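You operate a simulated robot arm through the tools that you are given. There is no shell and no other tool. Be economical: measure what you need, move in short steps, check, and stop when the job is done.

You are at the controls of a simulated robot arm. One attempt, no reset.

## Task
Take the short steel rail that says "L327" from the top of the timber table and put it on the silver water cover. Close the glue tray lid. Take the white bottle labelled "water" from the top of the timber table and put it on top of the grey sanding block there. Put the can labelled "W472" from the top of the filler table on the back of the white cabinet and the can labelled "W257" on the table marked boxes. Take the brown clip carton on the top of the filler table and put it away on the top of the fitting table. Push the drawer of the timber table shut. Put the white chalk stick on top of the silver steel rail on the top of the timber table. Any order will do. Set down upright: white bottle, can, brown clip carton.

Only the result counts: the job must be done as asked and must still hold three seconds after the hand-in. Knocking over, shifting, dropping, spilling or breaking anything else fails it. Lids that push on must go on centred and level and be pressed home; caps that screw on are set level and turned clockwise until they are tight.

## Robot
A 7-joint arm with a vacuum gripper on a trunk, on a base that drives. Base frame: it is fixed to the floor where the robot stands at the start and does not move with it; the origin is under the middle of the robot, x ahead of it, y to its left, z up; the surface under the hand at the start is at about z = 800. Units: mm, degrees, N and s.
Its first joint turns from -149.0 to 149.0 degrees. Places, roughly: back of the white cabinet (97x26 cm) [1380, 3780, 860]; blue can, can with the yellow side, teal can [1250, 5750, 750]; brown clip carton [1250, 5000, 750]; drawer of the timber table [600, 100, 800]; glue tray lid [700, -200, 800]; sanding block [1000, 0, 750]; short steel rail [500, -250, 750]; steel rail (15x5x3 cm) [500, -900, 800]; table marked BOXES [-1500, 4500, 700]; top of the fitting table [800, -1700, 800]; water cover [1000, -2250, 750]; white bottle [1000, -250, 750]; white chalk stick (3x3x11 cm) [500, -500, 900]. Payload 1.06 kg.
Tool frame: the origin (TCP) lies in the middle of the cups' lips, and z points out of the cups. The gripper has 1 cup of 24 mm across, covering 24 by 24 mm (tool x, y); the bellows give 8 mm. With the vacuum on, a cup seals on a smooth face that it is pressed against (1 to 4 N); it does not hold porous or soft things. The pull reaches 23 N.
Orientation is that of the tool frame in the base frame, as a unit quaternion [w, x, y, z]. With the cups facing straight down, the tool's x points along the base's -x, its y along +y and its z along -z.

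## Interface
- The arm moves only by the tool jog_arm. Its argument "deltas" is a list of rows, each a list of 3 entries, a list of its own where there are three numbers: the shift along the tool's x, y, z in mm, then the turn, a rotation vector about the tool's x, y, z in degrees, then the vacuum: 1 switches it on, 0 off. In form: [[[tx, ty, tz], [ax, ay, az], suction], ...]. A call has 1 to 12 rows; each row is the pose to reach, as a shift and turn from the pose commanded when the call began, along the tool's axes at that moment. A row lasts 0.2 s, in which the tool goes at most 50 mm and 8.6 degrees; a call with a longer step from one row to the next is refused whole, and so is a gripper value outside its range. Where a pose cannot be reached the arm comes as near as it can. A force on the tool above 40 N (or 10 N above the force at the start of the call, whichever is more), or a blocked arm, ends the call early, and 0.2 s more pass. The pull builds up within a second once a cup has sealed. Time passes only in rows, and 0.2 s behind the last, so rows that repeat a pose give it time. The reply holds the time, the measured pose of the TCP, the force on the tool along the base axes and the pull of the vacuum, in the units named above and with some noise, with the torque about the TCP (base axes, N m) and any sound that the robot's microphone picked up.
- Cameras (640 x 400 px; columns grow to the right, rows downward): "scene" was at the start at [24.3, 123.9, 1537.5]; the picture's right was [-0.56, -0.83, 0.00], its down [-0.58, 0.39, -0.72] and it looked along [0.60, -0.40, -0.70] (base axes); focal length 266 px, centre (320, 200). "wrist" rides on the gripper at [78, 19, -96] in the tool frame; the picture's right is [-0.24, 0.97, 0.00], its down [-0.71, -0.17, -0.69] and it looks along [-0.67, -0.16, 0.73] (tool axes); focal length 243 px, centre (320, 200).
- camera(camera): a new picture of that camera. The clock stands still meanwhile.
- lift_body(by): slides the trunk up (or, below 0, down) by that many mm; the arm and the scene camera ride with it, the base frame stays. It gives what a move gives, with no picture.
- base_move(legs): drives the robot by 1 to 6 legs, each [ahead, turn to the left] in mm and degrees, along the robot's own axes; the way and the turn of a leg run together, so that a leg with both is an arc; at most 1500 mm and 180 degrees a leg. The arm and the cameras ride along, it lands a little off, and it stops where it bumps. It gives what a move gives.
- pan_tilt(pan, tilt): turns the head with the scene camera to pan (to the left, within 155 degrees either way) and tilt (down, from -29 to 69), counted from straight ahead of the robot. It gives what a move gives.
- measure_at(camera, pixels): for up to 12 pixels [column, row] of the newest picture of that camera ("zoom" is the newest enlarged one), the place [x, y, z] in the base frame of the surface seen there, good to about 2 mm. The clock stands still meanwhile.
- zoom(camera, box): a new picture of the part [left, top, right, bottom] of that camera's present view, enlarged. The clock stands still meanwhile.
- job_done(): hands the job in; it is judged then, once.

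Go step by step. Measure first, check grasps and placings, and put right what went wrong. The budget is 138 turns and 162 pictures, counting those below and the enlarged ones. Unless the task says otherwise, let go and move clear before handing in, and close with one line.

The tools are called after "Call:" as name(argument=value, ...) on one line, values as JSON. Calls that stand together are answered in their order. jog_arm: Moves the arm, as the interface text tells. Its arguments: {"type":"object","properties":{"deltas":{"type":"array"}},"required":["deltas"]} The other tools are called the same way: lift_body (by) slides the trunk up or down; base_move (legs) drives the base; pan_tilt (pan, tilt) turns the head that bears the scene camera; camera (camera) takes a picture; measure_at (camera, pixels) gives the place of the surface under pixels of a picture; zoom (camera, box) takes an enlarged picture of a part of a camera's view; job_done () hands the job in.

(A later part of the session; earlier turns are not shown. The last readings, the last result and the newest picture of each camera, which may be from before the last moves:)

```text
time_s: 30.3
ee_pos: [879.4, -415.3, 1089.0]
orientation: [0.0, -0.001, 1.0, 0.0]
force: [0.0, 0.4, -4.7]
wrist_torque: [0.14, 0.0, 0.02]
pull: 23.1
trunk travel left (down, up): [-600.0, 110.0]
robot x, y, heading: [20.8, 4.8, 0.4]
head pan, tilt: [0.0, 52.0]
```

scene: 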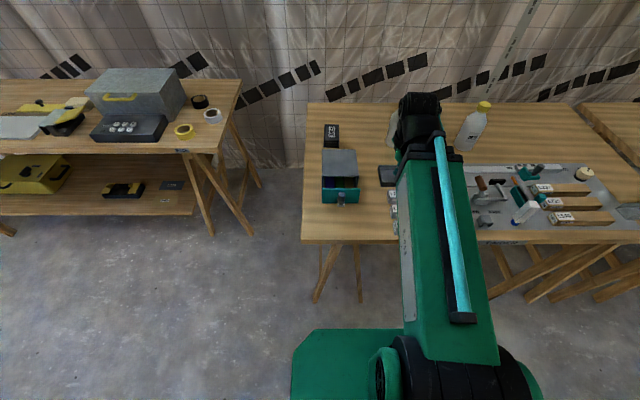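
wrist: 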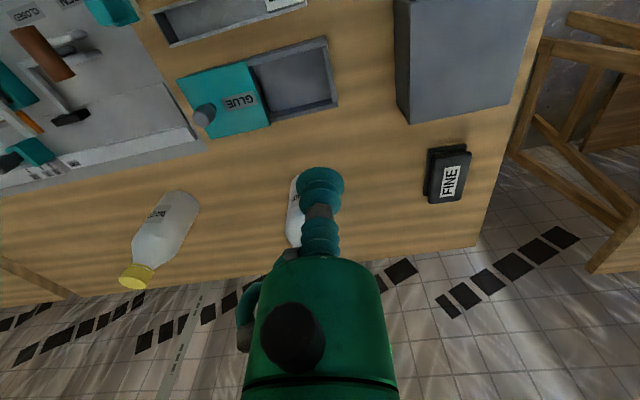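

Bottle held (≈5 N). To avoid the primer bottle I detour via x≈720.

Call:
jog_arm(deltas=[[[32, 13, -6], [0, 0, 0], 1], [[64, 26, -12], [0, 0, 0], 1], [[96, 39, -18], [0, 0, 0], 1], [[128, 52, -24], [0, 0, 0], 1], [[160, 65, -30], [0, 0, 0], 1], [[160, 105, -30], [0, 0, 0], 1], [[160, 147, -30], [0, 0, 0], 1], [[160, 190, -30], [0, 0, 0], 1], [[160, 233, -30], [0, 0, 0], 1], [[160, 276, -30], [0, 0, 0], 1], [[160, 319, -30], [0, 0, 0], 1], [[160, 360, -30], [0, 0, 0], 1]])

Call:
jog_arm(deltas=[[[0, 40, 0], [0, 0, 0], 1], [[0, 80, 0], [0, 0, 0], 1], [[0, 120, 0], [0, 0, 0], 1], [[0, 150, 0], [0, 0, 0], 1], [[-30, 174, 0], [0, 0, 0], 1], [[-70, 174, 0], [0, 0, 0], 1], [[-110, 174, 0], [0, 0, 0], 1], [[-150, 174, 0], [0, 0, 0], 1], [[-180, 174, 0], [0, 0, 0], 1], [[-196, 174, 0], [0, 0, 0], 1], [[-196, 174, 0], [0, 0, 0], 1]])

Call:
camera(camera="wrist")

```text
time_s: 32.9
ee_pos: [718.5, -54.9, 1120.0]
orientation: [0.001, 0.0, 1.0, 0.0]
force: [0.0, 0.8, -4.9]
wrist_torque: [0.14, 0.08, 0.01]
pull: 23.0
trunk travel left (down, up): [-600.0, 110.0]
robot x, y, heading: [18.8, 0.3, -0.0]
head pan, tilt: [0.0, 52.0]
```

```text
time_s: 35.3
ee_pos: [913.4, 118.9, 1118.0]
orientation: [-0.001, -0.001, 1.0, -0.001]
force: [-0.2, 0.1, -3.8]
wrist_torque: [0.12, 0.02, 0.02]
pull: 22.7
trunk travel left (down, up): [-600.0, 110.0]
robot x, y, heading: [20.0, -0.7, 0.0]
head pan, tilt: [0.0, 52.0]
```

```text
128 pictures are left
```

wrist: 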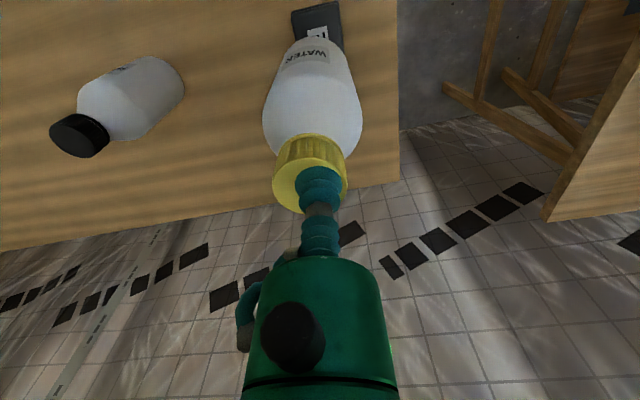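

The bottle is over the block. I'll zoom in and measure bottle/cap points to check its offset from the tool.

Call:
zoom(camera="wrist", box=[230, 0, 390, 220])

Call:
measure_at(camera="wrist", pixels=[[308, 145], [276, 185], [300, 200], [343, 165], [266, 120], [350, 80], [280, 70], [360, 120], [325, 20], [300, 20]])

Call:
zoom(camera="scene", box=[280, 20, 460, 220])

```text
1.82 times, centred on (310, 110) of wrist
```

zoom: 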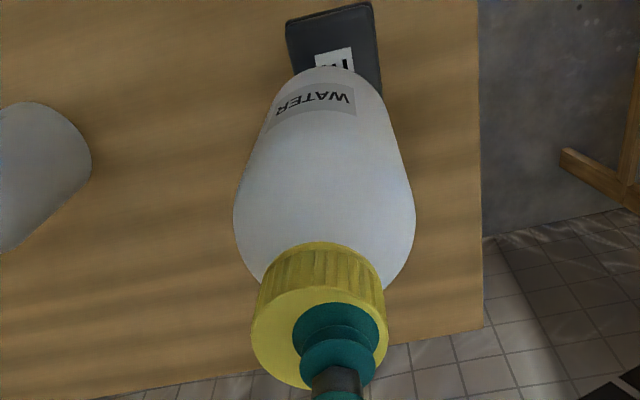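

```text
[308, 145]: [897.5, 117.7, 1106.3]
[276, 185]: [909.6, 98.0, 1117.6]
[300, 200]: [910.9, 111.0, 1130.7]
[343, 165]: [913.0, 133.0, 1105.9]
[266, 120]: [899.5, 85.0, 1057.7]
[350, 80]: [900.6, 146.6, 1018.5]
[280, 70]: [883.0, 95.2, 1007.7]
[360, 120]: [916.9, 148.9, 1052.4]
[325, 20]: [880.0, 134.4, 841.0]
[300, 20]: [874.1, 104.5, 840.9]
```

```text
2.00 times, centred on (370, 120) of scene
```

zoom: 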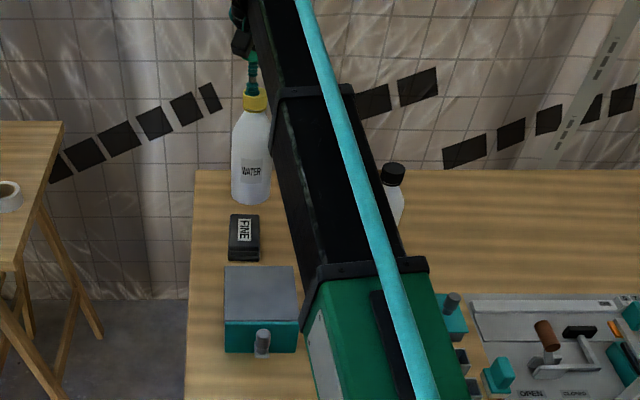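

Bottle axis ≈(915,117), matching the block center. Lower gently.

Call:
jog_arm(deltas=[[[-2, 2, 30], [0, 0, 0], 1], [[-2, 2, 60], [0, 0, 0], 1], [[-2, 2, 75], [0, 0, 0], 1], [[-2, 2, 80], [0, 0, 0], 1], [[-2, 2, 83], [0, 0, 0], 1], [[-2, 2, 85], [0, 0, 0], 1], [[-2, 2, 86], [0, 0, 0], 1], [[-2, 2, 87], [0, 0, 0], 1], [[-2, 2, 87], [0, 0, 0], 1]])

```text
time_s: 37.3
ee_pos: [915.4, 120.4, 1031.6]
orientation: [0.0, -0.001, 1.0, 0.0]
force: [0.0, -0.3, -1.8]
wrist_torque: [0.16, 0.01, 0.0]
pull: 22.7
trunk travel left (down, up): [-600.0, 110.0]
robot x, y, heading: [16.0, -0.6, -0.1]
head pan, tilt: [0.0, 52.0]
```

Partly unloaded (−1.8 N). Go 2 mm further, release and wait.

Call:
jog_arm(deltas=[[[0, 0, 1], [0, 0, 0], 1], [[0, 0, 2], [0, 0, 0], 1], [[0, 0, 2], [0, 0, 0], 1], [[0, 0, 2], [0, 0, 0], 0], [[0, 0, 2], [0, 0, 0], 0], [[0, 0, 2], [0, 0, 0], 0], [[0, 0, 1], [0, 0, 0], 0], [[0, 0, -3], [0, 0, 0], 0], [[0, 0, -15], [0, 0, 0], 0], [[0, 0, -45], [0, 0, 0], 0]])

Call:
camera(camera="wrist")

Call:
zoom(camera="scene", box=[280, 20, 460, 220])

```text
time_s: 39.5
ee_pos: [915.9, 121.9, 1076.3]
orientation: [0.001, 0.0, 1.0, 0.001]
force: [0.2, -0.9, 1.0]
wrist_torque: [0.0, 0.01, 0.02]
pull: 0.0
trunk travel left (down, up): [-600.0, 110.0]
robot x, y, heading: [14.8, -4.1, -0.1]
head pan, tilt: [0.0, 52.0]
```

```text
125 pictures are left
```

wrist: 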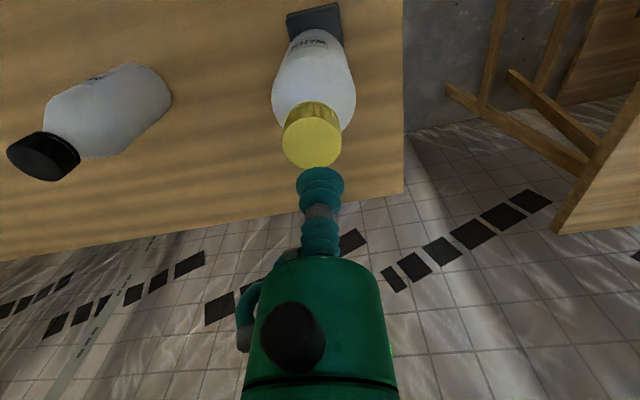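

```text
2.00 times, centred on (370, 120) of scene
```

zoom: 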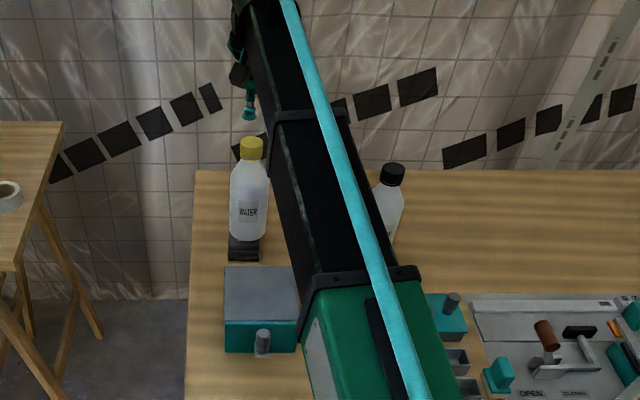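

The bottle stands upright on the FINE block. Next raise and retract the arm, then back up and turn right 90° to work along the table.

Call:
jog_arm(deltas=[[[0, 0, -45], [0, 0, 0], 0], [[30, 0, -80], [0, 0, 0], 0], [[65, -15, -110], [0, 0, 0], 0], [[110, -30, -110], [0, 0, 0], 0], [[155, -45, -110], [0, 0, 0], 0], [[200, -60, -110], [0, 0, 0], 0], [[245, -75, -110], [0, 0, 0], 0], [[290, -90, -110], [0, 0, 0], 0], [[320, -100, -110], [0, 0, 0], 0]])

Call:
base_move(legs=[[-100, 0], [0, -90], [470, 0]])

Call:
pan_tilt(pan=75, tilt=45)

Call:
camera(camera="scene")

```text
time_s: 41.2
ee_pos: [664.7, 45.3, 1186.2]
orientation: [0.008, 0.002, 1.0, -0.001]
force: [7.5, 0.9, -13.0]
wrist_torque: [-0.15, -0.32, -0.12]
pull: 0.1
out of reach, approached as far as the arm can: row 8
trunk travel left (down, up): [-600.0, 110.0]
robot x, y, heading: [18.2, -0.1, 0.1]
head pan, tilt: [0.0, 52.0]
stopped in row 8: the force on the tool passed its limit at 59 N (the readings are from after the stop); the commanded pose is now the measured one
```

```text
time_s: 48.6
ee_pos: [-38.4, -1116.9, 1186.1]
orientation: [0.004, 0.71, 0.704, -0.006]
force: [1.7, -13.1, -28.0]
wrist_torque: [-1.02, 0.28, -0.08]
pull: 0.0
trunk travel left (down, up): [-600.0, 110.0]
robot x, y, heading: [-77.6, -468.9, -90.0]
head pan, tilt: [0.0, 52.0]
```

```text
time_s: 50.1
ee_pos: [-38.5, -1118.2, 1187.2]
orientation: [0.004, 0.71, 0.704, -0.004]
force: [0.1, -10.1, -19.7]
wrist_torque: [-0.77, 0.23, -0.09]
pull: 0.1
trunk travel left (down, up): [-600.0, 110.0]
robot x, y, heading: [-81.0, -469.8, -90.2]
head pan, tilt: [75.0, 45.0]
```

```text
123 pictures are left
```

scene: 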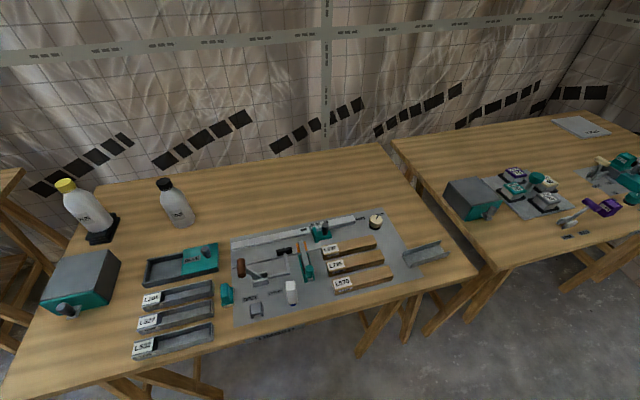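

All objects look in place. The tool shows residual force (arm folded against itself), so I'll extend outward a bit first.

Call:
jog_arm(deltas=[[[-15, 0, 0], [0, 0, 0], 0], [[-40, 0, 0], [0, 0, 0], 0], [[-70, 0, 0], [0, 0, 0], 0], [[-70, 0, 0], [0, 0, 0], 0]])

Call:
zoom(camera="scene", box=[120, 200, 480, 370])

```text
time_s: 51.1
ee_pos: [-37.6, -1187.9, 1187.3]
orientation: [0.005, 0.711, 0.703, -0.004]
force: [0.1, 0.0, -1.3]
wrist_torque: [0.0, -0.02, 0.02]
pull: 0.1
trunk travel left (down, up): [-600.0, 110.0]
robot x, y, heading: [-80.3, -470.7, -90.3]
head pan, tilt: [75.0, 45.0]
```

```text
1.78 times, centred on (300, 285) of scene
```

zoom: 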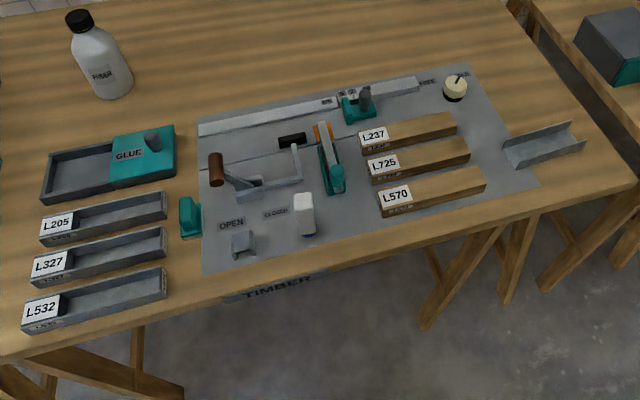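

Call:
zoom(camera="scene", box=[270, 270, 310, 310])

Call:
measure_at(camera="zoom", pixels=[[290, 170], [240, 180], [360, 170], [270, 220], [390, 210], [330, 190], [300, 350], [350, 340], [350, 390], [280, 300]])

```text
10.00 times, centred on (290, 290) of scene
```

zoom: 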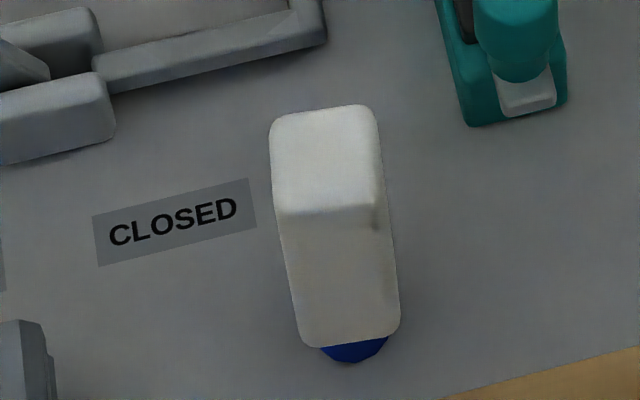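

```text
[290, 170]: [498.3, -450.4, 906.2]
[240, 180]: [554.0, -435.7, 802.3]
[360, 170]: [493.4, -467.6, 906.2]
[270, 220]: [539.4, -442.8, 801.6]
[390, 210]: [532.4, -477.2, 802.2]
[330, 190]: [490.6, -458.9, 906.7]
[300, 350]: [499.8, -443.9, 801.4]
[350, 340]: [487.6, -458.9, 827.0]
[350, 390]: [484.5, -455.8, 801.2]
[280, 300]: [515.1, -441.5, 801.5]
```

Call:
measure_at(camera="zoom", pixels=[[325, 158], [325, 115], [320, 205], [278, 160], [376, 155], [372, 120], [285, 130], [375, 195], [350, 355], [330, 352], [375, 350]])

```text
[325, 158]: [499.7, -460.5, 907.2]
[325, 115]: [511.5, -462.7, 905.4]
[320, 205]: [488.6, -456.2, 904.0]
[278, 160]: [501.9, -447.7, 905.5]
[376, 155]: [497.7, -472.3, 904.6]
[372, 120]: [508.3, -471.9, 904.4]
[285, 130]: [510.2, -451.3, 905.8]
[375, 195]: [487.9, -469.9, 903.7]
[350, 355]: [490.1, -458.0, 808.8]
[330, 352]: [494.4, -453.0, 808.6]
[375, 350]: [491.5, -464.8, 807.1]
```

Chalk top center is (500,−460,907). Turning the base back to face the table puts the chalk straight ahead; TCP at 1187 clears all.

Call:
base_move(legs=[[0, 90]])

Call:
camera(camera="wrist")

```text
time_s: 55.3
ee_pos: [634.6, -424.2, 1188.7]
orientation: [0.005, 0.002, 1.0, -0.001]
force: [0.6, 0.1, -0.9]
wrist_torque: [0.01, 0.01, -0.03]
pull: 0.0
trunk travel left (down, up): [-600.0, 110.0]
robot x, y, heading: [-77.4, -470.5, 0.1]
head pan, tilt: [75.0, 45.0]
```

```text
120 pictures are left
```

wrist: 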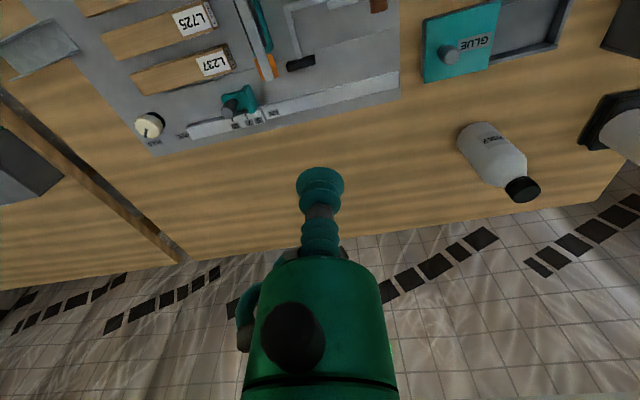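

Call:
jog_arm(deltas=[[[0, 0, 45], [0, 0.6, 0], 0], [[5, 0, 90], [0, 0.6, 0], 0], [[20, -5, 130], [0, 0.6, 0], 0], [[40, -12, 170], [0, 0.6, 0], 0], [[70, -20, 200], [0, 0.6, 0], 0], [[105, -28, 215], [0, 0.6, 0], 0], [[134.6, -36, 228], [0, 0.6, 0], 0], [[134.6, -36, 245], [0, 0.6, 0], 0], [[134.6, -36, 260], [0, 0.6, 0], 0]])

Call:
zoom(camera="wrist", box=[220, 80, 420, 240])

```text
time_s: 57.3
ee_pos: [503.9, -459.5, 925.6]
orientation: [0.001, 0.002, 1.0, 0.001]
force: [0.0, 0.1, 0.5]
wrist_torque: [-0.01, 0.0, 0.04]
pull: 0.0
trunk travel left (down, up): [-600.0, 110.0]
robot x, y, heading: [-80.9, -474.6, 0.2]
head pan, tilt: [75.0, 45.0]
```

```text
2.50 times, centred on (320, 160) of wrist
```

zoom: 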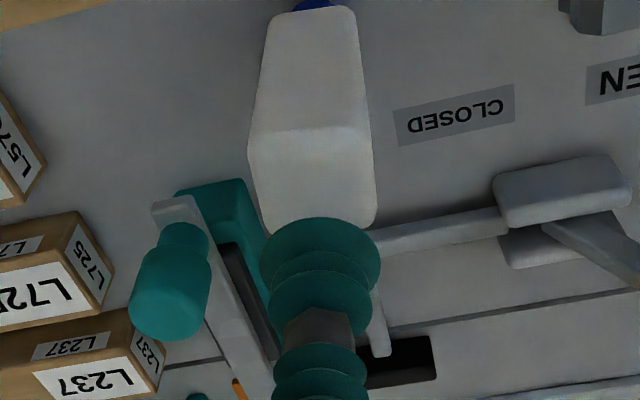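

Call:
measure_at(camera="zoom", pixels=[[313, 180], [255, 160], [365, 130], [270, 220], [370, 210], [310, 140], [258, 140]])

```text
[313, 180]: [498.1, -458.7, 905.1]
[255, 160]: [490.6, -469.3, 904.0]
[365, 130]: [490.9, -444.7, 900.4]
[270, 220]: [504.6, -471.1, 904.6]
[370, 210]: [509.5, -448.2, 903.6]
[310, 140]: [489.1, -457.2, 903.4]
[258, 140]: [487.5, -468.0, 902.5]
```

Top centre (499,−459,905). Descend with vacuum on.

Call:
jog_arm(deltas=[[[4, 0, 8], [0, 0, 0], 1], [[4, 0, 16], [0, 0, 0], 1], [[4, 0, 19], [0, 0, 0], 1], [[4, 0, 21], [0, 0, 0], 1], [[4, 0, 22.5], [0, 0, 0], 1], [[4, 0, 22.5], [0, 0, 0], 1], [[4, 0, 22.5], [0, 0, 0], 1], [[4, 0, 22.5], [0, 0, 0], 1]])

```text
time_s: 59.1
ee_pos: [498.7, -459.4, 903.9]
orientation: [0.001, 0.003, 1.0, 0.001]
force: [0.2, -0.5, 7.3]
wrist_torque: [-0.01, 0.0, 0.0]
pull: 22.3
trunk travel left (down, up): [-600.0, 110.0]
robot x, y, heading: [-80.6, -468.8, 0.2]
head pan, tilt: [75.0, 45.0]
```

Sealed (22.3 N). Lift and look.

Call:
jog_arm(deltas=[[[0, 0, -10], [0, 0, 0], 1], [[0, 0, -30], [0, 0, 0], 1], [[0, 0, -60], [0, 0, 0], 1], [[0, 0, -90], [0, 0, 0], 1], [[-10, 0, -120], [0, 0, 0], 1], [[-20, 0, -150], [0, 0, 0], 1]])

Call:
camera(camera="wrist")

Call:
pan_tilt(pan=-10, tilt=40)

Call:
camera(camera="scene")

```text
time_s: 60.5
ee_pos: [519.8, -460.3, 1054.3]
orientation: [0.001, 0.002, 1.0, 0.001]
force: [-0.9, 0.2, -0.1]
wrist_torque: [0.02, 0.02, 0.0]
pull: 22.9
trunk travel left (down, up): [-600.0, 110.0]
robot x, y, heading: [-81.4, -473.4, 0.2]
head pan, tilt: [75.0, 45.0]
```

```text
118 pictures are left
```

wrist: 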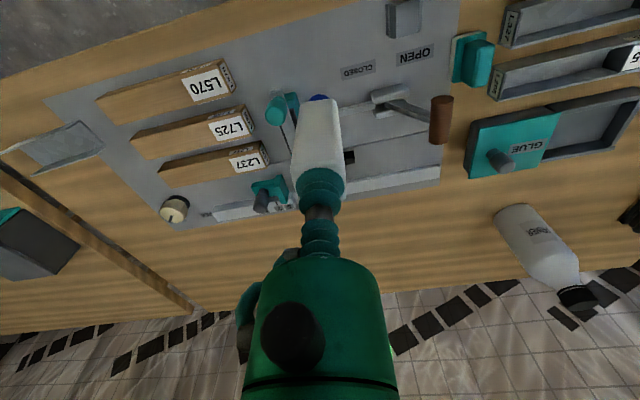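

```text
time_s: 62.1
ee_pos: [518.7, -461.1, 1053.7]
orientation: [0.001, 0.002, 1.0, -0.001]
force: [0.5, 0.5, -1.1]
wrist_torque: [-0.04, 0.0, -0.02]
pull: 22.7
trunk travel left (down, up): [-600.0, 110.0]
robot x, y, heading: [-80.1, -470.1, 0.0]
head pan, tilt: [-10.0, 40.0]
```

```text
117 pictures are left
```

scene: 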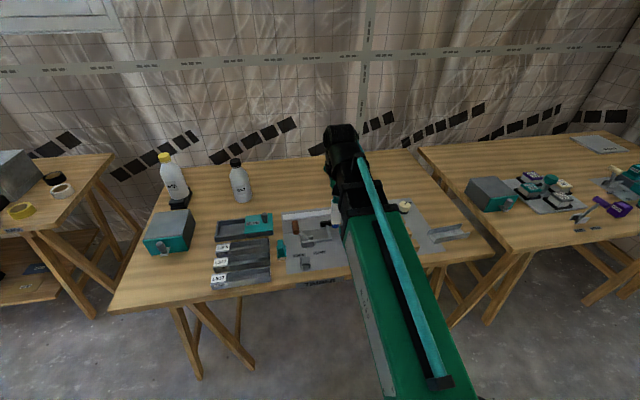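

Chalk held, blue tip included. Move to the steel rail center (541,−896) at height.

Call:
jog_arm(deltas=[[[-4, -40, 0], [0, 0, 0], 1], [[-8, -84, 0], [0, 0, 0], 1], [[-12, -128, 0], [0, 0, 0], 1], [[-16, -172, 0], [0, 0, 0], 1], [[-20, -216, 0], [0, 0, 0], 1], [[-21, -260, 0], [0, 0, 0], 1], [[-21, -304, 0], [0, 0, 0], 1], [[-21, -348, 0], [0, 0, 0], 1], [[-21, -392, 0], [0, 0, 0], 1], [[-21, -425, 0], [0, 0, 0], 1], [[-21, -435, 20], [0, 0, 0], 1], [[-21, -435, 40], [0, 0, 0], 1]])

Call:
camera(camera="wrist")

Call:
zoom(camera="scene", box=[380, 170, 500, 270])

```text
time_s: 64.7
ee_pos: [539.5, -895.7, 1012.8]
orientation: [0.001, 0.002, 1.0, 0.0]
force: [-0.3, 0.1, -1.0]
wrist_torque: [0.0, 0.0, 0.01]
pull: 22.9
trunk travel left (down, up): [-600.0, 110.0]
robot x, y, heading: [-80.2, -472.0, 0.1]
head pan, tilt: [-10.0, 40.0]
```

```text
116 pictures are left
```

wrist: 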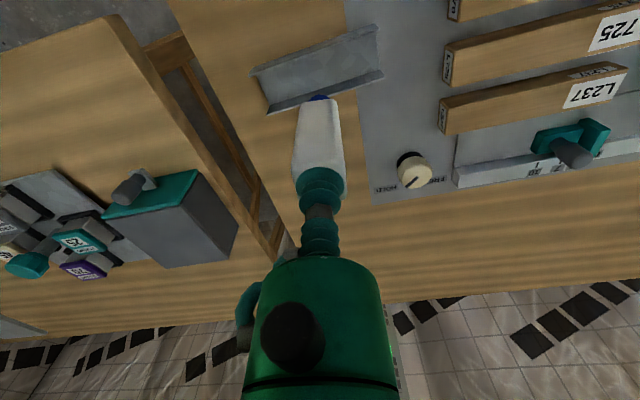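

```text
4.00 times, centred on (440, 220) of scene
```

zoom: 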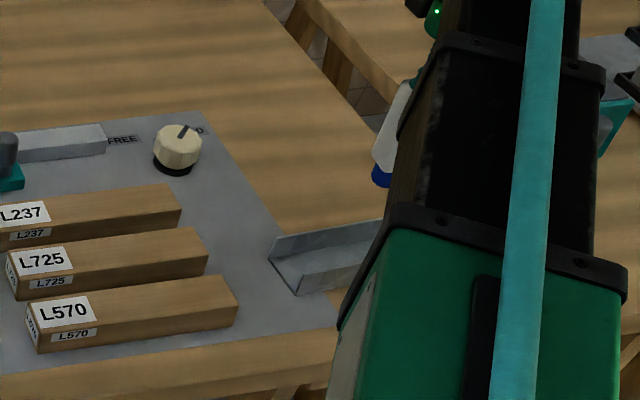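

Call:
zoom(camera="wrist", box=[230, 10, 400, 130])

Call:
measure_at(camera="zoom", pixels=[[75, 245], [545, 65], [150, 370], [575, 235], [300, 260], [400, 215], [100, 265], [500, 120], [340, 325], [300, 325]])

```text
3.33 times, centred on (315, 70) of wrist
```

zoom: 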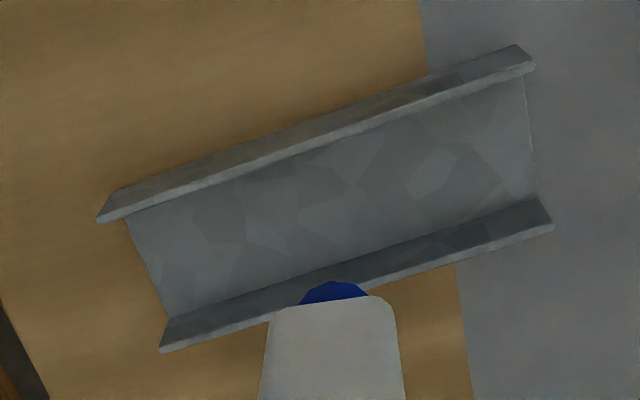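

```text
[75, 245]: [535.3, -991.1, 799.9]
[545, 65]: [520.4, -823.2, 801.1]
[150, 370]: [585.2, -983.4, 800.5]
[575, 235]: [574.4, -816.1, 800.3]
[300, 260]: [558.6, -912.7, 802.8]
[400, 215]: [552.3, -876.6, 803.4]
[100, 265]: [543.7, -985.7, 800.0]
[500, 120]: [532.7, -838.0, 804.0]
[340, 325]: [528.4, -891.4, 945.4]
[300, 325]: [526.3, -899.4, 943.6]
```

Chalk is aligned over the channel (x≈541). Lower: expected contact at TCP z≈907.

Call:
jog_arm(deltas=[[[-1, 0, 40], [0, 0, 0], 1], [[-1, 0, 75], [0, 0, 0], 1], [[-1, 0, 95], [0, 0, 0], 1], [[-1, 0, 101], [0, 0, 0], 1], [[-1, 0, 103], [0, 0, 0], 1], [[-1, 0, 105], [0, 0, 0], 1], [[-1, 0, 106.5], [0, 0, 0], 1], [[-1, 0, 106.5], [0, 0, 0], 1]])

Call:
camera(camera="wrist")

```text
time_s: 66.5
ee_pos: [540.8, -895.7, 906.9]
orientation: [0.0, 0.002, 1.0, 0.0]
force: [-0.3, 0.0, 5.9]
wrist_torque: [0.02, -0.01, 0.02]
pull: 23.0
trunk travel left (down, up): [-600.0, 110.0]
robot x, y, heading: [-79.6, -472.4, -0.0]
head pan, tilt: [-10.0, 40.0]
```

```text
113 pictures are left
```

wrist: 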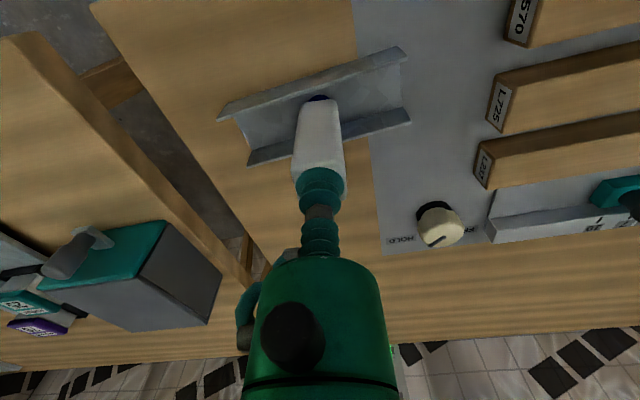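

The chalk rests on the channel floor (5.9 N). Release, wait, rise.

Call:
jog_arm(deltas=[[[0, 0, -1], [0, 0, 0], 1], [[0, 0, -1], [0, 0, 0], 0], [[0, 0, -1], [0, 0, 0], 0], [[0, 0, -1], [0, 0, 0], 0], [[0, 0, -1.5], [0, 0, 0], 0], [[0, 0, -4], [0, 0, 0], 0], [[0, 0, -12], [0, 0, 0], 0], [[0, 0, -40], [0, 0, 0], 0], [[0, 0, -85], [0, 0, 0], 0], [[0, 0, -130], [0, 0, 0], 0], [[0, 0, -170], [0, 0, 0], 0]])

Call:
camera(camera="wrist")

```text
time_s: 68.9
ee_pos: [538.9, -896.3, 1079.0]
orientation: [0.001, 0.002, 1.0, 0.0]
force: [-0.8, 0.4, 0.5]
wrist_torque: [0.03, 0.05, 0.0]
pull: 0.1
trunk travel left (down, up): [-600.0, 110.0]
robot x, y, heading: [-79.7, -471.3, 0.3]
head pan, tilt: [-10.0, 40.0]
```

```text
112 pictures are left
```

wrist: 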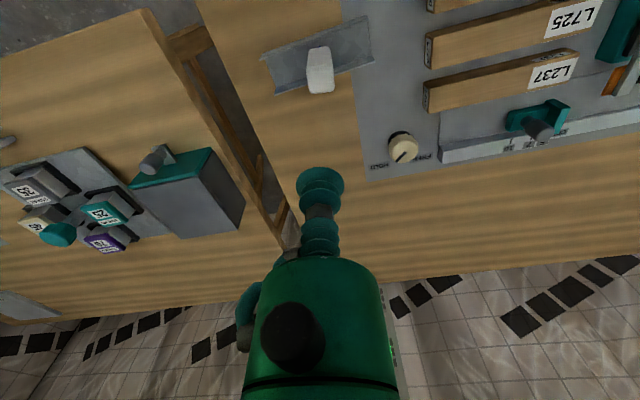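

Chalk stands in the rail. Next, go to rail L327's label plate (535,−86,831).

Call:
jog_arm(deltas=[[[-10, 45, 0], [0, 0, 0], 0], [[-20, 90, 10], [0, 0, 0], 0], [[-30, 135, 20], [0, 0, 0], 0], [[-35, 180, 30], [0, 0, 0], 0], [[-40, 225, 40], [0, 0, 0], 0], [[-40, 270, 50], [0, 0, 0], 0], [[-40, 315, 60], [0, 0, 0], 0], [[-40, 360, 70], [0, 0, 0], 0], [[-40, 405, 75], [0, 0, 0], 0], [[-40, 450, 80], [0, 0, 0], 0], [[-40, 495, 80], [0, 0, 0], 0], [[-40, 540, 80], [0, 0, 0], 0]])

Call:
jog_arm(deltas=[[[5, 45, 0], [0, 0, 0], 0], [[10, 90, 0], [0, 0, 0], 0], [[20, 135, 0], [0, 0, 0], 0], [[30, 180, 0], [0, 0, 0], 0], [[40, 225, 0], [0, 0, 0], 0], [[45, 258, 20], [0, 0, 0], 0], [[45, 262, 60], [0, 0, 0], 0]])

Call:
camera(camera="wrist")

```text
time_s: 71.5
ee_pos: [583.5, -355.6, 997.9]
orientation: [0.001, 0.003, 1.0, 0.0]
force: [0.1, 0.1, -0.4]
wrist_torque: [-0.01, 0.02, 0.0]
pull: 0.0
trunk travel left (down, up): [-600.0, 110.0]
robot x, y, heading: [-81.7, -469.6, -0.0]
head pan, tilt: [-10.0, 40.0]
```

```text
time_s: 73.1
ee_pos: [538.0, -94.0, 937.5]
orientation: [0.002, 0.003, 1.0, 0.001]
force: [0.4, 0.5, -0.1]
wrist_torque: [-0.04, 0.01, 0.01]
pull: 0.1
trunk travel left (down, up): [-600.0, 110.0]
robot x, y, heading: [-78.0, -467.7, -0.1]
head pan, tilt: [-10.0, 40.0]
```

```text
111 pictures are left
```

wrist: 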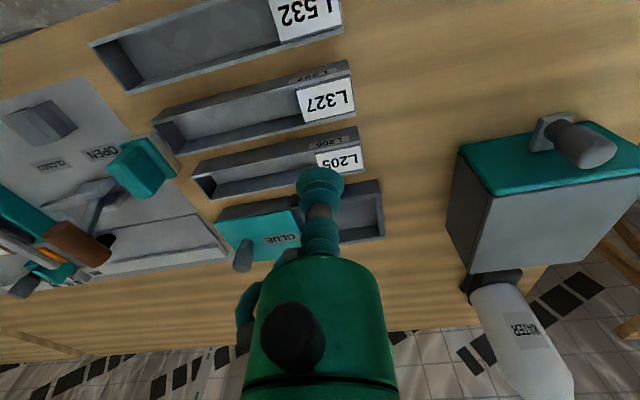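

Call:
zoom(camera="wrist", box=[140, 50, 370, 170])

Call:
measure_at(camera="zoom", pixels=[[452, 110], [590, 70], [465, 190], [590, 155], [525, 130], [480, 150], [45, 180], [350, 150], [200, 190], [90, 280], [300, 130], [520, 185]])

```text
2.78 times, centred on (255, 110) of wrist
```

zoom: 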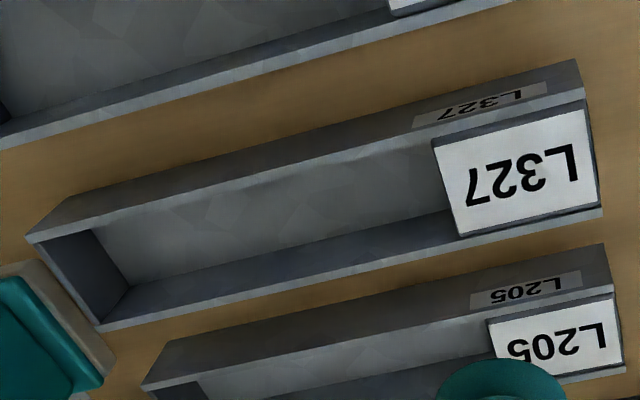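

```text
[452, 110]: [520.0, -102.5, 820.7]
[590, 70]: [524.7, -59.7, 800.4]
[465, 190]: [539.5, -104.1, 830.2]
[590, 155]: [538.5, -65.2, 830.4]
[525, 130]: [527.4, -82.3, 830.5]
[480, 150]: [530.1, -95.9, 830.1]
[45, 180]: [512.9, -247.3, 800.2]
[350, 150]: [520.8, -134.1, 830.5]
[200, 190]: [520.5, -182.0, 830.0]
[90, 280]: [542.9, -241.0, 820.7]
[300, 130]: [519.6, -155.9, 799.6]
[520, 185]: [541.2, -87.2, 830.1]
```

The label plate is x 522–548, y −105…−65, z 830. Descend to (535,−91).

Call:
jog_arm(deltas=[[[3, 3, 40], [0, 0, 0], 0], [[3, 3, 80], [0, 0, 0], 0], [[3, 3, 95], [0, 0, 0], 0], [[3, 3, 95], [0, 0, 0], 0]])

Call:
zoom(camera="wrist", box=[240, 100, 400, 220])

```text
time_s: 74.1
ee_pos: [536.1, -89.9, 843.1]
orientation: [0.001, 0.002, 1.0, 0.0]
force: [-0.7, 0.0, 0.2]
wrist_torque: [-0.04, 0.01, 0.01]
pull: 0.1
trunk travel left (down, up): [-600.0, 110.0]
robot x, y, heading: [-76.4, -472.5, -0.0]
head pan, tilt: [-10.0, 40.0]
```

```text
3.33 times, centred on (320, 160) of wrist
```

zoom: 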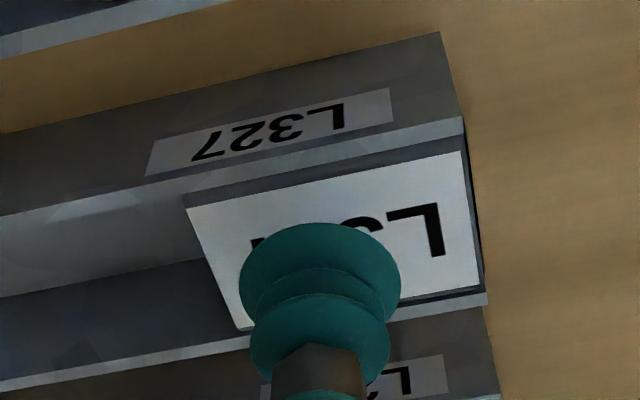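

Call:
jog_arm(deltas=[[[1, 0, 8], [0, 0, 0], 1], [[1, 0, 11], [0, 0, 0], 1], [[1, 0, 13], [0, 0, 0], 1], [[1, 0, 14.5], [0, 0, 0], 1], [[1, 0, 14.5], [0, 0, 0], 1], [[1, 0, 14.5], [0, 0, 0], 1], [[1, 0, 14.5], [0, 0, 0], 1], [[1, 0, 14.5], [0, 0, 0], 1]])

```text
time_s: 75.9
ee_pos: [534.3, -90.2, 828.4]
orientation: [0.001, 0.003, 1.0, 0.0]
force: [1.1, -0.7, 9.2]
wrist_torque: [-0.04, 0.05, 0.02]
pull: 23.2
trunk travel left (down, up): [-600.0, 110.0]
robot x, y, heading: [-82.7, -468.9, 0.2]
head pan, tilt: [-10.0, 40.0]
```

Sealed at 23.2 N. Lift slowly and check tilt.

Call:
jog_arm(deltas=[[[0, 0, -5], [0, 0, 0], 1], [[0, 0, -12], [0, 0, 0], 1], [[0, 0, -25], [0, 0, 0], 1], [[0, 0, -50], [0, 0, 0], 1], [[0, 0, -80], [0, 0, 0], 1], [[0, 0, -110], [0, 0, 0], 1]])

Call:
camera(camera="wrist")

```text
time_s: 77.3
ee_pos: [535.7, -89.5, 938.4]
orientation: [0.001, 0.003, 1.0, 0.0]
force: [0.0, 0.8, -1.2]
wrist_torque: [0.05, 0.01, 0.0]
pull: 22.5
trunk travel left (down, up): [-600.0, 110.0]
robot x, y, heading: [-82.5, -469.9, 0.2]
head pan, tilt: [-10.0, 40.0]
```

```text
108 pictures are left
```

wrist: 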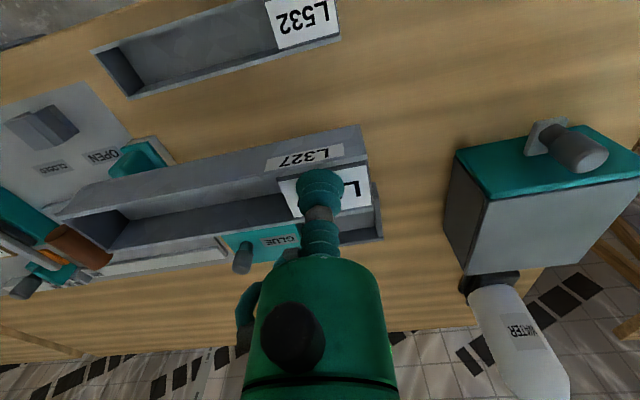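

Rail held (only ~1.2 N). Before driving I look toward −y to know the space there.

Call:
pan_tilt(pan=-75, tilt=20)

Call:
camera(camera="scene")

Call:
measure_at(camera="scene", pixels=[[440, 220], [520, 120], [350, 200], [220, 210], [130, 190], [600, 230], [560, 200], [300, 250], [250, 270], [400, 300], [320, 200], [170, 180]])

```text
time_s: 78.6
ee_pos: [534.8, -89.3, 937.8]
orientation: [0.0, 0.003, 1.0, 0.0]
force: [-0.5, -0.4, -0.3]
wrist_torque: [0.03, 0.09, -0.02]
pull: 22.9
trunk travel left (down, up): [-600.0, 110.0]
robot x, y, heading: [-84.6, -471.3, 0.4]
head pan, tilt: [-75.0, 20.0]
```

```text
107 pictures are left
```

scene: 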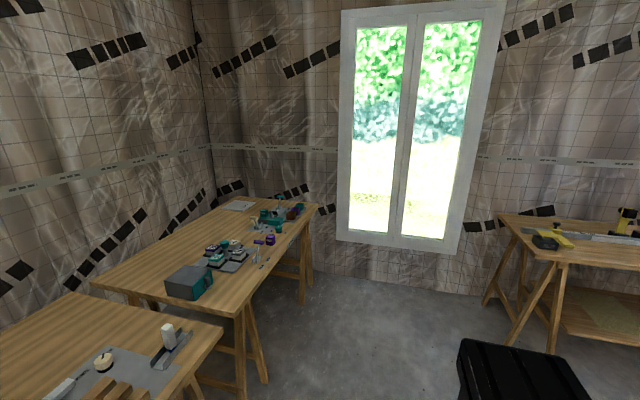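

```text
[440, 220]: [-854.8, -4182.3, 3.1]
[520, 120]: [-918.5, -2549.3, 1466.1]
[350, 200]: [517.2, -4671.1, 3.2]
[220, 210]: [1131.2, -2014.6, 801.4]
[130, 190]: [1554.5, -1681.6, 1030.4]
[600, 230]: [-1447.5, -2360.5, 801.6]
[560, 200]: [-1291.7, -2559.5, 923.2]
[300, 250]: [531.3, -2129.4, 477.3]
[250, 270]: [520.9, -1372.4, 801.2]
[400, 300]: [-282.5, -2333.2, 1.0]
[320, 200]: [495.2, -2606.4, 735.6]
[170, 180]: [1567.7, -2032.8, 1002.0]
```

Wall is at y≈−2580, fitting table's front edge at x≈480. Raise and tuck the rail to the robot's left-front, then drive to about (−180,−1750).

Call:
jog_arm(deltas=[[[0, 0, -40], [0, 0, 0], 1], [[0, 0, -80], [0, 0, 0], 1], [[30, 20, -102], [0, 0, 0], 1], [[70, 40, -102], [0, 0, 0], 1], [[110, 60, -102], [0, 0, 0], 1], [[150, 80, -102], [0, 0, 0], 1], [[190, 100, -102], [0, 0, 0], 1], [[219, 118, -102], [0, 0, 0], 1]])

Call:
base_move(legs=[[-100, 0], [0, -90], [1280, 0], [0, 90]])

Call:
pan_tilt(pan=-15, tilt=50)

Call:
camera(camera="scene")

```text
time_s: 80.4
ee_pos: [315.2, 30.0, 1039.6]
orientation: [0.001, 0.002, 1.0, -0.001]
force: [0.0, -0.3, -0.6]
wrist_torque: [0.05, 0.03, 0.0]
pull: 23.0
trunk travel left (down, up): [-600.0, 110.0]
robot x, y, heading: [-79.2, -469.4, 0.3]
head pan, tilt: [-75.0, 20.0]
```

```text
time_s: 95.3
ee_pos: [213.4, -1250.2, 1039.8]
orientation: [0.001, -0.003, 1.0, 0.0]
force: [0.3, -1.1, -1.6]
wrist_torque: [0.06, 0.08, -0.04]
pull: 22.8
trunk travel left (down, up): [-600.0, 110.0]
robot x, y, heading: [-177.6, -1753.4, 0.4]
head pan, tilt: [-75.0, 20.0]
```

```text
time_s: 96.6
ee_pos: [213.4, -1249.7, 1039.4]
orientation: [0.001, -0.003, 1.0, 0.0]
force: [-0.3, -0.1, -1.3]
wrist_torque: [0.04, 0.04, -0.01]
pull: 23.3
trunk travel left (down, up): [-600.0, 110.0]
robot x, y, heading: [-181.0, -1754.1, 0.6]
head pan, tilt: [-15.0, 50.0]
```

```text
106 pictures are left
```

scene: 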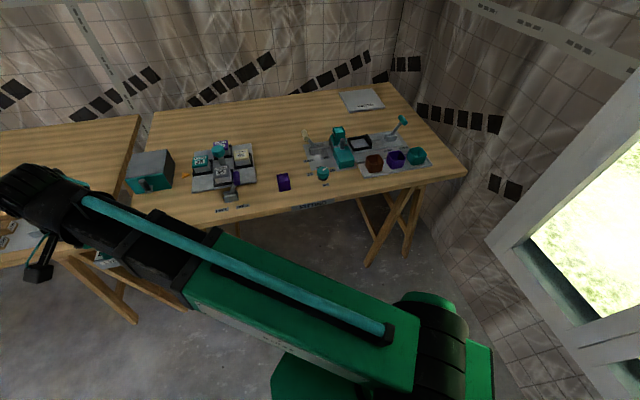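

Call:
zoom(camera="scene", box=[260, 70, 460, 210])

Call:
measure_at(camera="zoom", pixels=[[250, 70], [350, 60], [395, 115], [300, 130], [325, 95], [462, 160], [250, 190], [370, 300], [500, 290], [160, 215], [150, 100], [550, 60]])

```text
2.86 times, centred on (360, 140) of scene
```

zoom: 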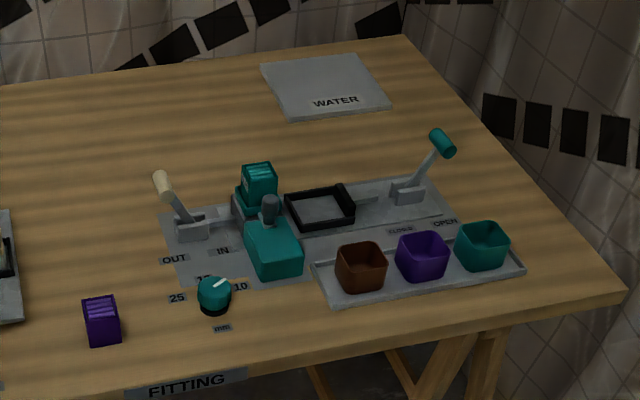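

```text
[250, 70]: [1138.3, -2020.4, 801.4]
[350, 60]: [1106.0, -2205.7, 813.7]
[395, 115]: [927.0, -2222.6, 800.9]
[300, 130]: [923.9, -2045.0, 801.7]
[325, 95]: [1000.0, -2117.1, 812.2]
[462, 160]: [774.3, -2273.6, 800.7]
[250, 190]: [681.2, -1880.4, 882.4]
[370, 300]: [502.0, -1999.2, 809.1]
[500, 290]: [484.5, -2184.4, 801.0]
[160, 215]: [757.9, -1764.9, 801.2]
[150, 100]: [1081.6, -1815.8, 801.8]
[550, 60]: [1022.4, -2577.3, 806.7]
```

Call:
pan_tilt(pan=0, tilt=69)

Call:
camera(camera="scene")

```text
time_s: 97.4
ee_pos: [212.6, -1250.5, 1040.6]
orientation: [0.001, -0.003, 1.0, 0.0]
force: [-0.1, 0.9, -1.1]
wrist_torque: [0.07, 0.04, 0.01]
pull: 22.7
trunk travel left (down, up): [-600.0, 110.0]
robot x, y, heading: [-178.5, -1755.9, 0.7]
head pan, tilt: [0.0, 68.8]
```

```text
104 pictures are left
```

scene: 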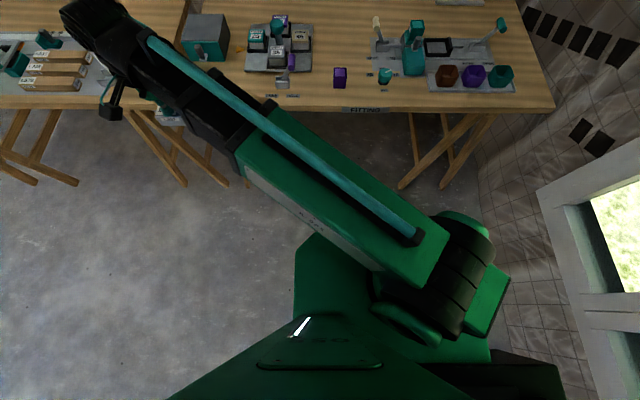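

Call:
measure_at(camera="scene", pixels=[[300, 250], [298, 280], [318, 238], [300, 310], [400, 185], [442, 180], [180, 185], [400, 115], [500, 280], [260, 340], [330, 270], [485, 350]])

```text
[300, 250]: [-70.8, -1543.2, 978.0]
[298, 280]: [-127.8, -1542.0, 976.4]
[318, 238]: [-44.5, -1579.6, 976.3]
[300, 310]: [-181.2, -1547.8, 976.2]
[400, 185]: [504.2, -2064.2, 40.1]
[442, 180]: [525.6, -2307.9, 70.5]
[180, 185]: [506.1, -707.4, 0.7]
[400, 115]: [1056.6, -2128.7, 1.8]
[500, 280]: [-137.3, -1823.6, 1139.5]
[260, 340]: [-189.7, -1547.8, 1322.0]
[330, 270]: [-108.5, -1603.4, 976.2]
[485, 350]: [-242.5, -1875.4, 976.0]
```

Robot front plate extends ~135 mm ahead; trestle feet at x≈504. I'll shift 110 mm further to −y and drive ahead 300.

Call:
base_move(legs=[[0, -90], [110, 0], [0, 89], [300, 0]])

Call:
camera(camera="wrist")

```text
time_s: 107.9
ee_pos: [527.4, -1369.6, 1039.7]
orientation: [0.001, 0.007, 1.0, 0.0]
force: [1.1, -0.1, -1.1]
wrist_torque: [0.08, 0.11, 0.03]
pull: 22.9
trunk travel left (down, up): [-600.0, 110.0]
robot x, y, heading: [127.8, -1865.5, -0.5]
head pan, tilt: [0.0, 68.8]
```

```text
103 pictures are left
```

wrist: 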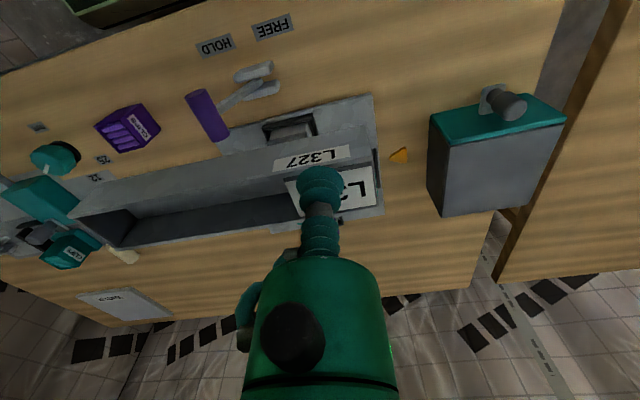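

No bump. Carry the rail to above the water cover in two calls.

Call:
jog_arm(deltas=[[[-25, -35, 0], [0, 0, 0], 1], [[-51, -69, 0], [0, 0, 0], 1], [[-76, -104, 0], [0, 0, 0], 1], [[-101, -138, 0], [0, 0, 0], 1], [[-127, -173, 0], [0, 0, 0], 1], [[-152, -208, 0], [0, 0, 0], 1], [[-177, -242, 0], [0, 0, 0], 1], [[-202, -277, 0], [0, 0, 0], 1], [[-228, -311, 0], [0, 0, 0], 1], [[-253, -346, 0], [0, 0, 0], 1]])

Call:
jog_arm(deltas=[[[-25, -35, 0], [0, 0, 0], 1], [[-51, -69, 0], [0, 0, 0], 1], [[-76, -104, 0], [0, 0, 0], 1], [[-101, -138, 0], [0, 0, 0], 1], [[-127, -173, 0], [0, 0, 0], 1], [[-152, -208, 0], [0, 0, 0], 1], [[-177, -242, 0], [0, 0, 0], 1], [[-202, -277, 0], [0, 0, 0], 1], [[-228, -311, 0], [0, 0, 0], 1], [[-253, -346, 0], [0, 0, 0], 1], [[-253, -346, 40], [0, 0, 0], 1]])

Call:
camera(camera="wrist")

Call:
pan_tilt(pan=-15, tilt=45)

Call:
camera(camera="scene")

```text
time_s: 110.1
ee_pos: [774.0, -1721.0, 1039.9]
orientation: [0.001, 0.008, 1.0, 0.0]
force: [0.3, 0.6, -0.3]
wrist_torque: [0.02, 0.04, 0.0]
pull: 23.2
trunk travel left (down, up): [-600.0, 110.0]
robot x, y, heading: [120.3, -1863.3, -0.6]
head pan, tilt: [0.0, 68.8]
```

```text
time_s: 112.5
ee_pos: [1023.0, -2069.6, 1001.1]
orientation: [0.001, 0.007, 1.0, 0.0]
force: [-0.3, -0.5, -0.4]
wrist_torque: [0.01, 0.06, -0.01]
pull: 23.6
trunk travel left (down, up): [-600.0, 110.0]
robot x, y, heading: [125.5, -1868.2, -0.5]
head pan, tilt: [0.0, 68.8]
```

```text
102 pictures are left
```

wrist: 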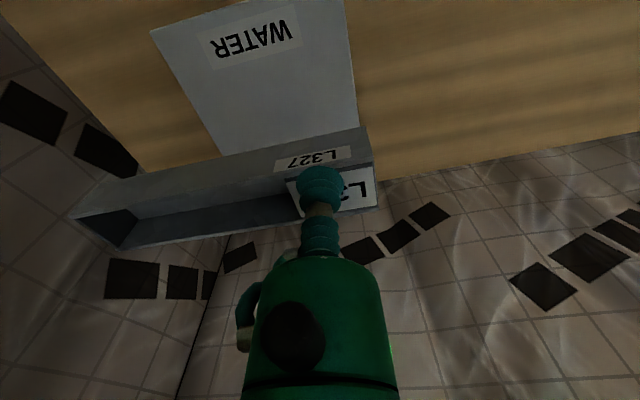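

```text
time_s: 113.3
ee_pos: [1022.1, -2069.0, 1001.4]
orientation: [0.001, 0.008, 1.0, 0.0]
force: [-0.7, -0.7, -1.3]
wrist_torque: [0.06, 0.03, -0.03]
pull: 22.6
trunk travel left (down, up): [-600.0, 110.0]
robot x, y, heading: [125.3, -1867.7, -0.6]
head pan, tilt: [-15.0, 45.0]
```

```text
101 pictures are left
```

scene: 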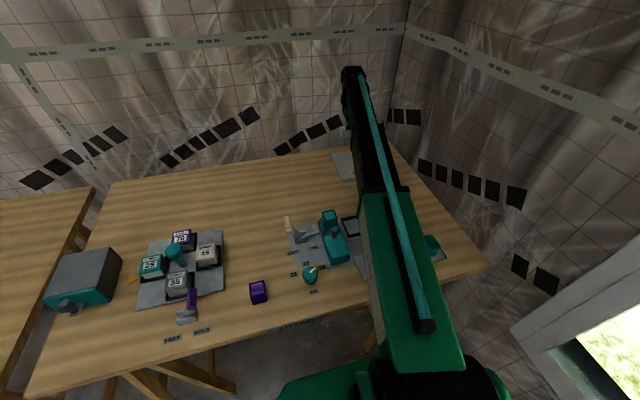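

Call:
measure_at(camera="wrist", pixels=[[157, 36], [340, 5], [353, 110], [215, 145], [270, 90], [342, 30], [180, 80], [367, 135], [75, 210], [120, 240]])

```text
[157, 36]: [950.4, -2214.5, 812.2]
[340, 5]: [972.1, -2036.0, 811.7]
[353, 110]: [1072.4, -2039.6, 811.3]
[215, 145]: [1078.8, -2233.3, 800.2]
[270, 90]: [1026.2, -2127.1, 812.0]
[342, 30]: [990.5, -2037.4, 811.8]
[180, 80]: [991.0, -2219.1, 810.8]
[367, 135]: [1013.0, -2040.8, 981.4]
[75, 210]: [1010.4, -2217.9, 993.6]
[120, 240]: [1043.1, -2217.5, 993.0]
```

Rail is centered over the cover (rail y −2218…−2041, cover −2219…−2036, z 812). Lower.

Call:
jog_arm(deltas=[[[-6, 2, 40], [0, 0, 0], 1], [[-6, 2, 80], [0, 0, 0], 1], [[-6, 2, 120], [0, 0, 0], 1], [[-6, 2, 145], [0, 0, 0], 1], [[-6, 2, 151], [0, 0, 0], 1], [[-6, 2, 155], [0, 0, 0], 1], [[-6, 2, 157], [0, 0, 0], 1], [[-6, 2, 159], [0, 0, 0], 1], [[-6, 2, 159], [0, 0, 0], 1]])

```text
time_s: 115.3
ee_pos: [1027.5, -2067.8, 842.6]
orientation: [0.001, 0.008, 1.0, 0.0]
force: [0.7, -1.2, 7.7]
wrist_torque: [-0.08, 0.03, 0.02]
pull: 22.6
trunk travel left (down, up): [-600.0, 110.0]
robot x, y, heading: [122.5, -1866.1, -0.8]
head pan, tilt: [-15.0, 45.0]
```

Contact at 7.7 N. Release and rise.

Call:
jog_arm(deltas=[[[0, 0, -1], [0, 0, 0], 1], [[0, 0, -1], [0, 0, 0], 0], [[0, 0, -1], [0, 0, 0], 0], [[0, 0, -1], [0, 0, 0], 0], [[0, 0, -3], [0, 0, 0], 0], [[0, 0, -10], [0, 0, 0], 0], [[0, 0, -40], [0, 0, 0], 0], [[0, 0, -85], [0, 0, 0], 0], [[0, 0, -130], [0, 0, 0], 0], [[0, 0, -175], [0, 0, 0], 0], [[40, 10, -200], [0, 0, 0], 0]])

Call:
camera(camera="wrist")

```text
time_s: 117.7
ee_pos: [987.7, -2055.9, 1041.4]
orientation: [0.0, 0.008, 1.0, 0.0]
force: [0.4, 0.3, -0.4]
wrist_torque: [-0.02, -0.03, -0.01]
pull: 0.0
trunk travel left (down, up): [-600.0, 110.0]
robot x, y, heading: [123.7, -1865.8, -0.3]
head pan, tilt: [-15.0, 45.0]
```

```text
100 pictures are left
```

wrist: 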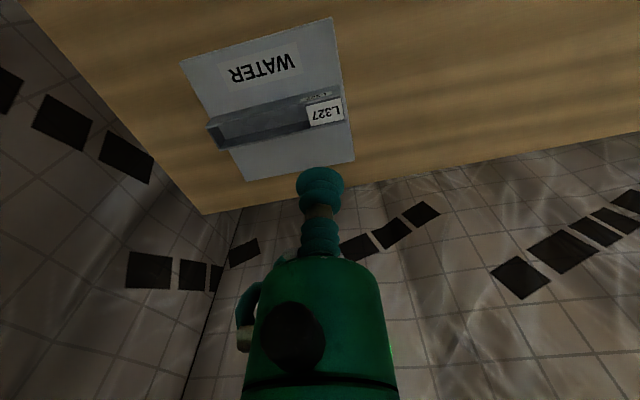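

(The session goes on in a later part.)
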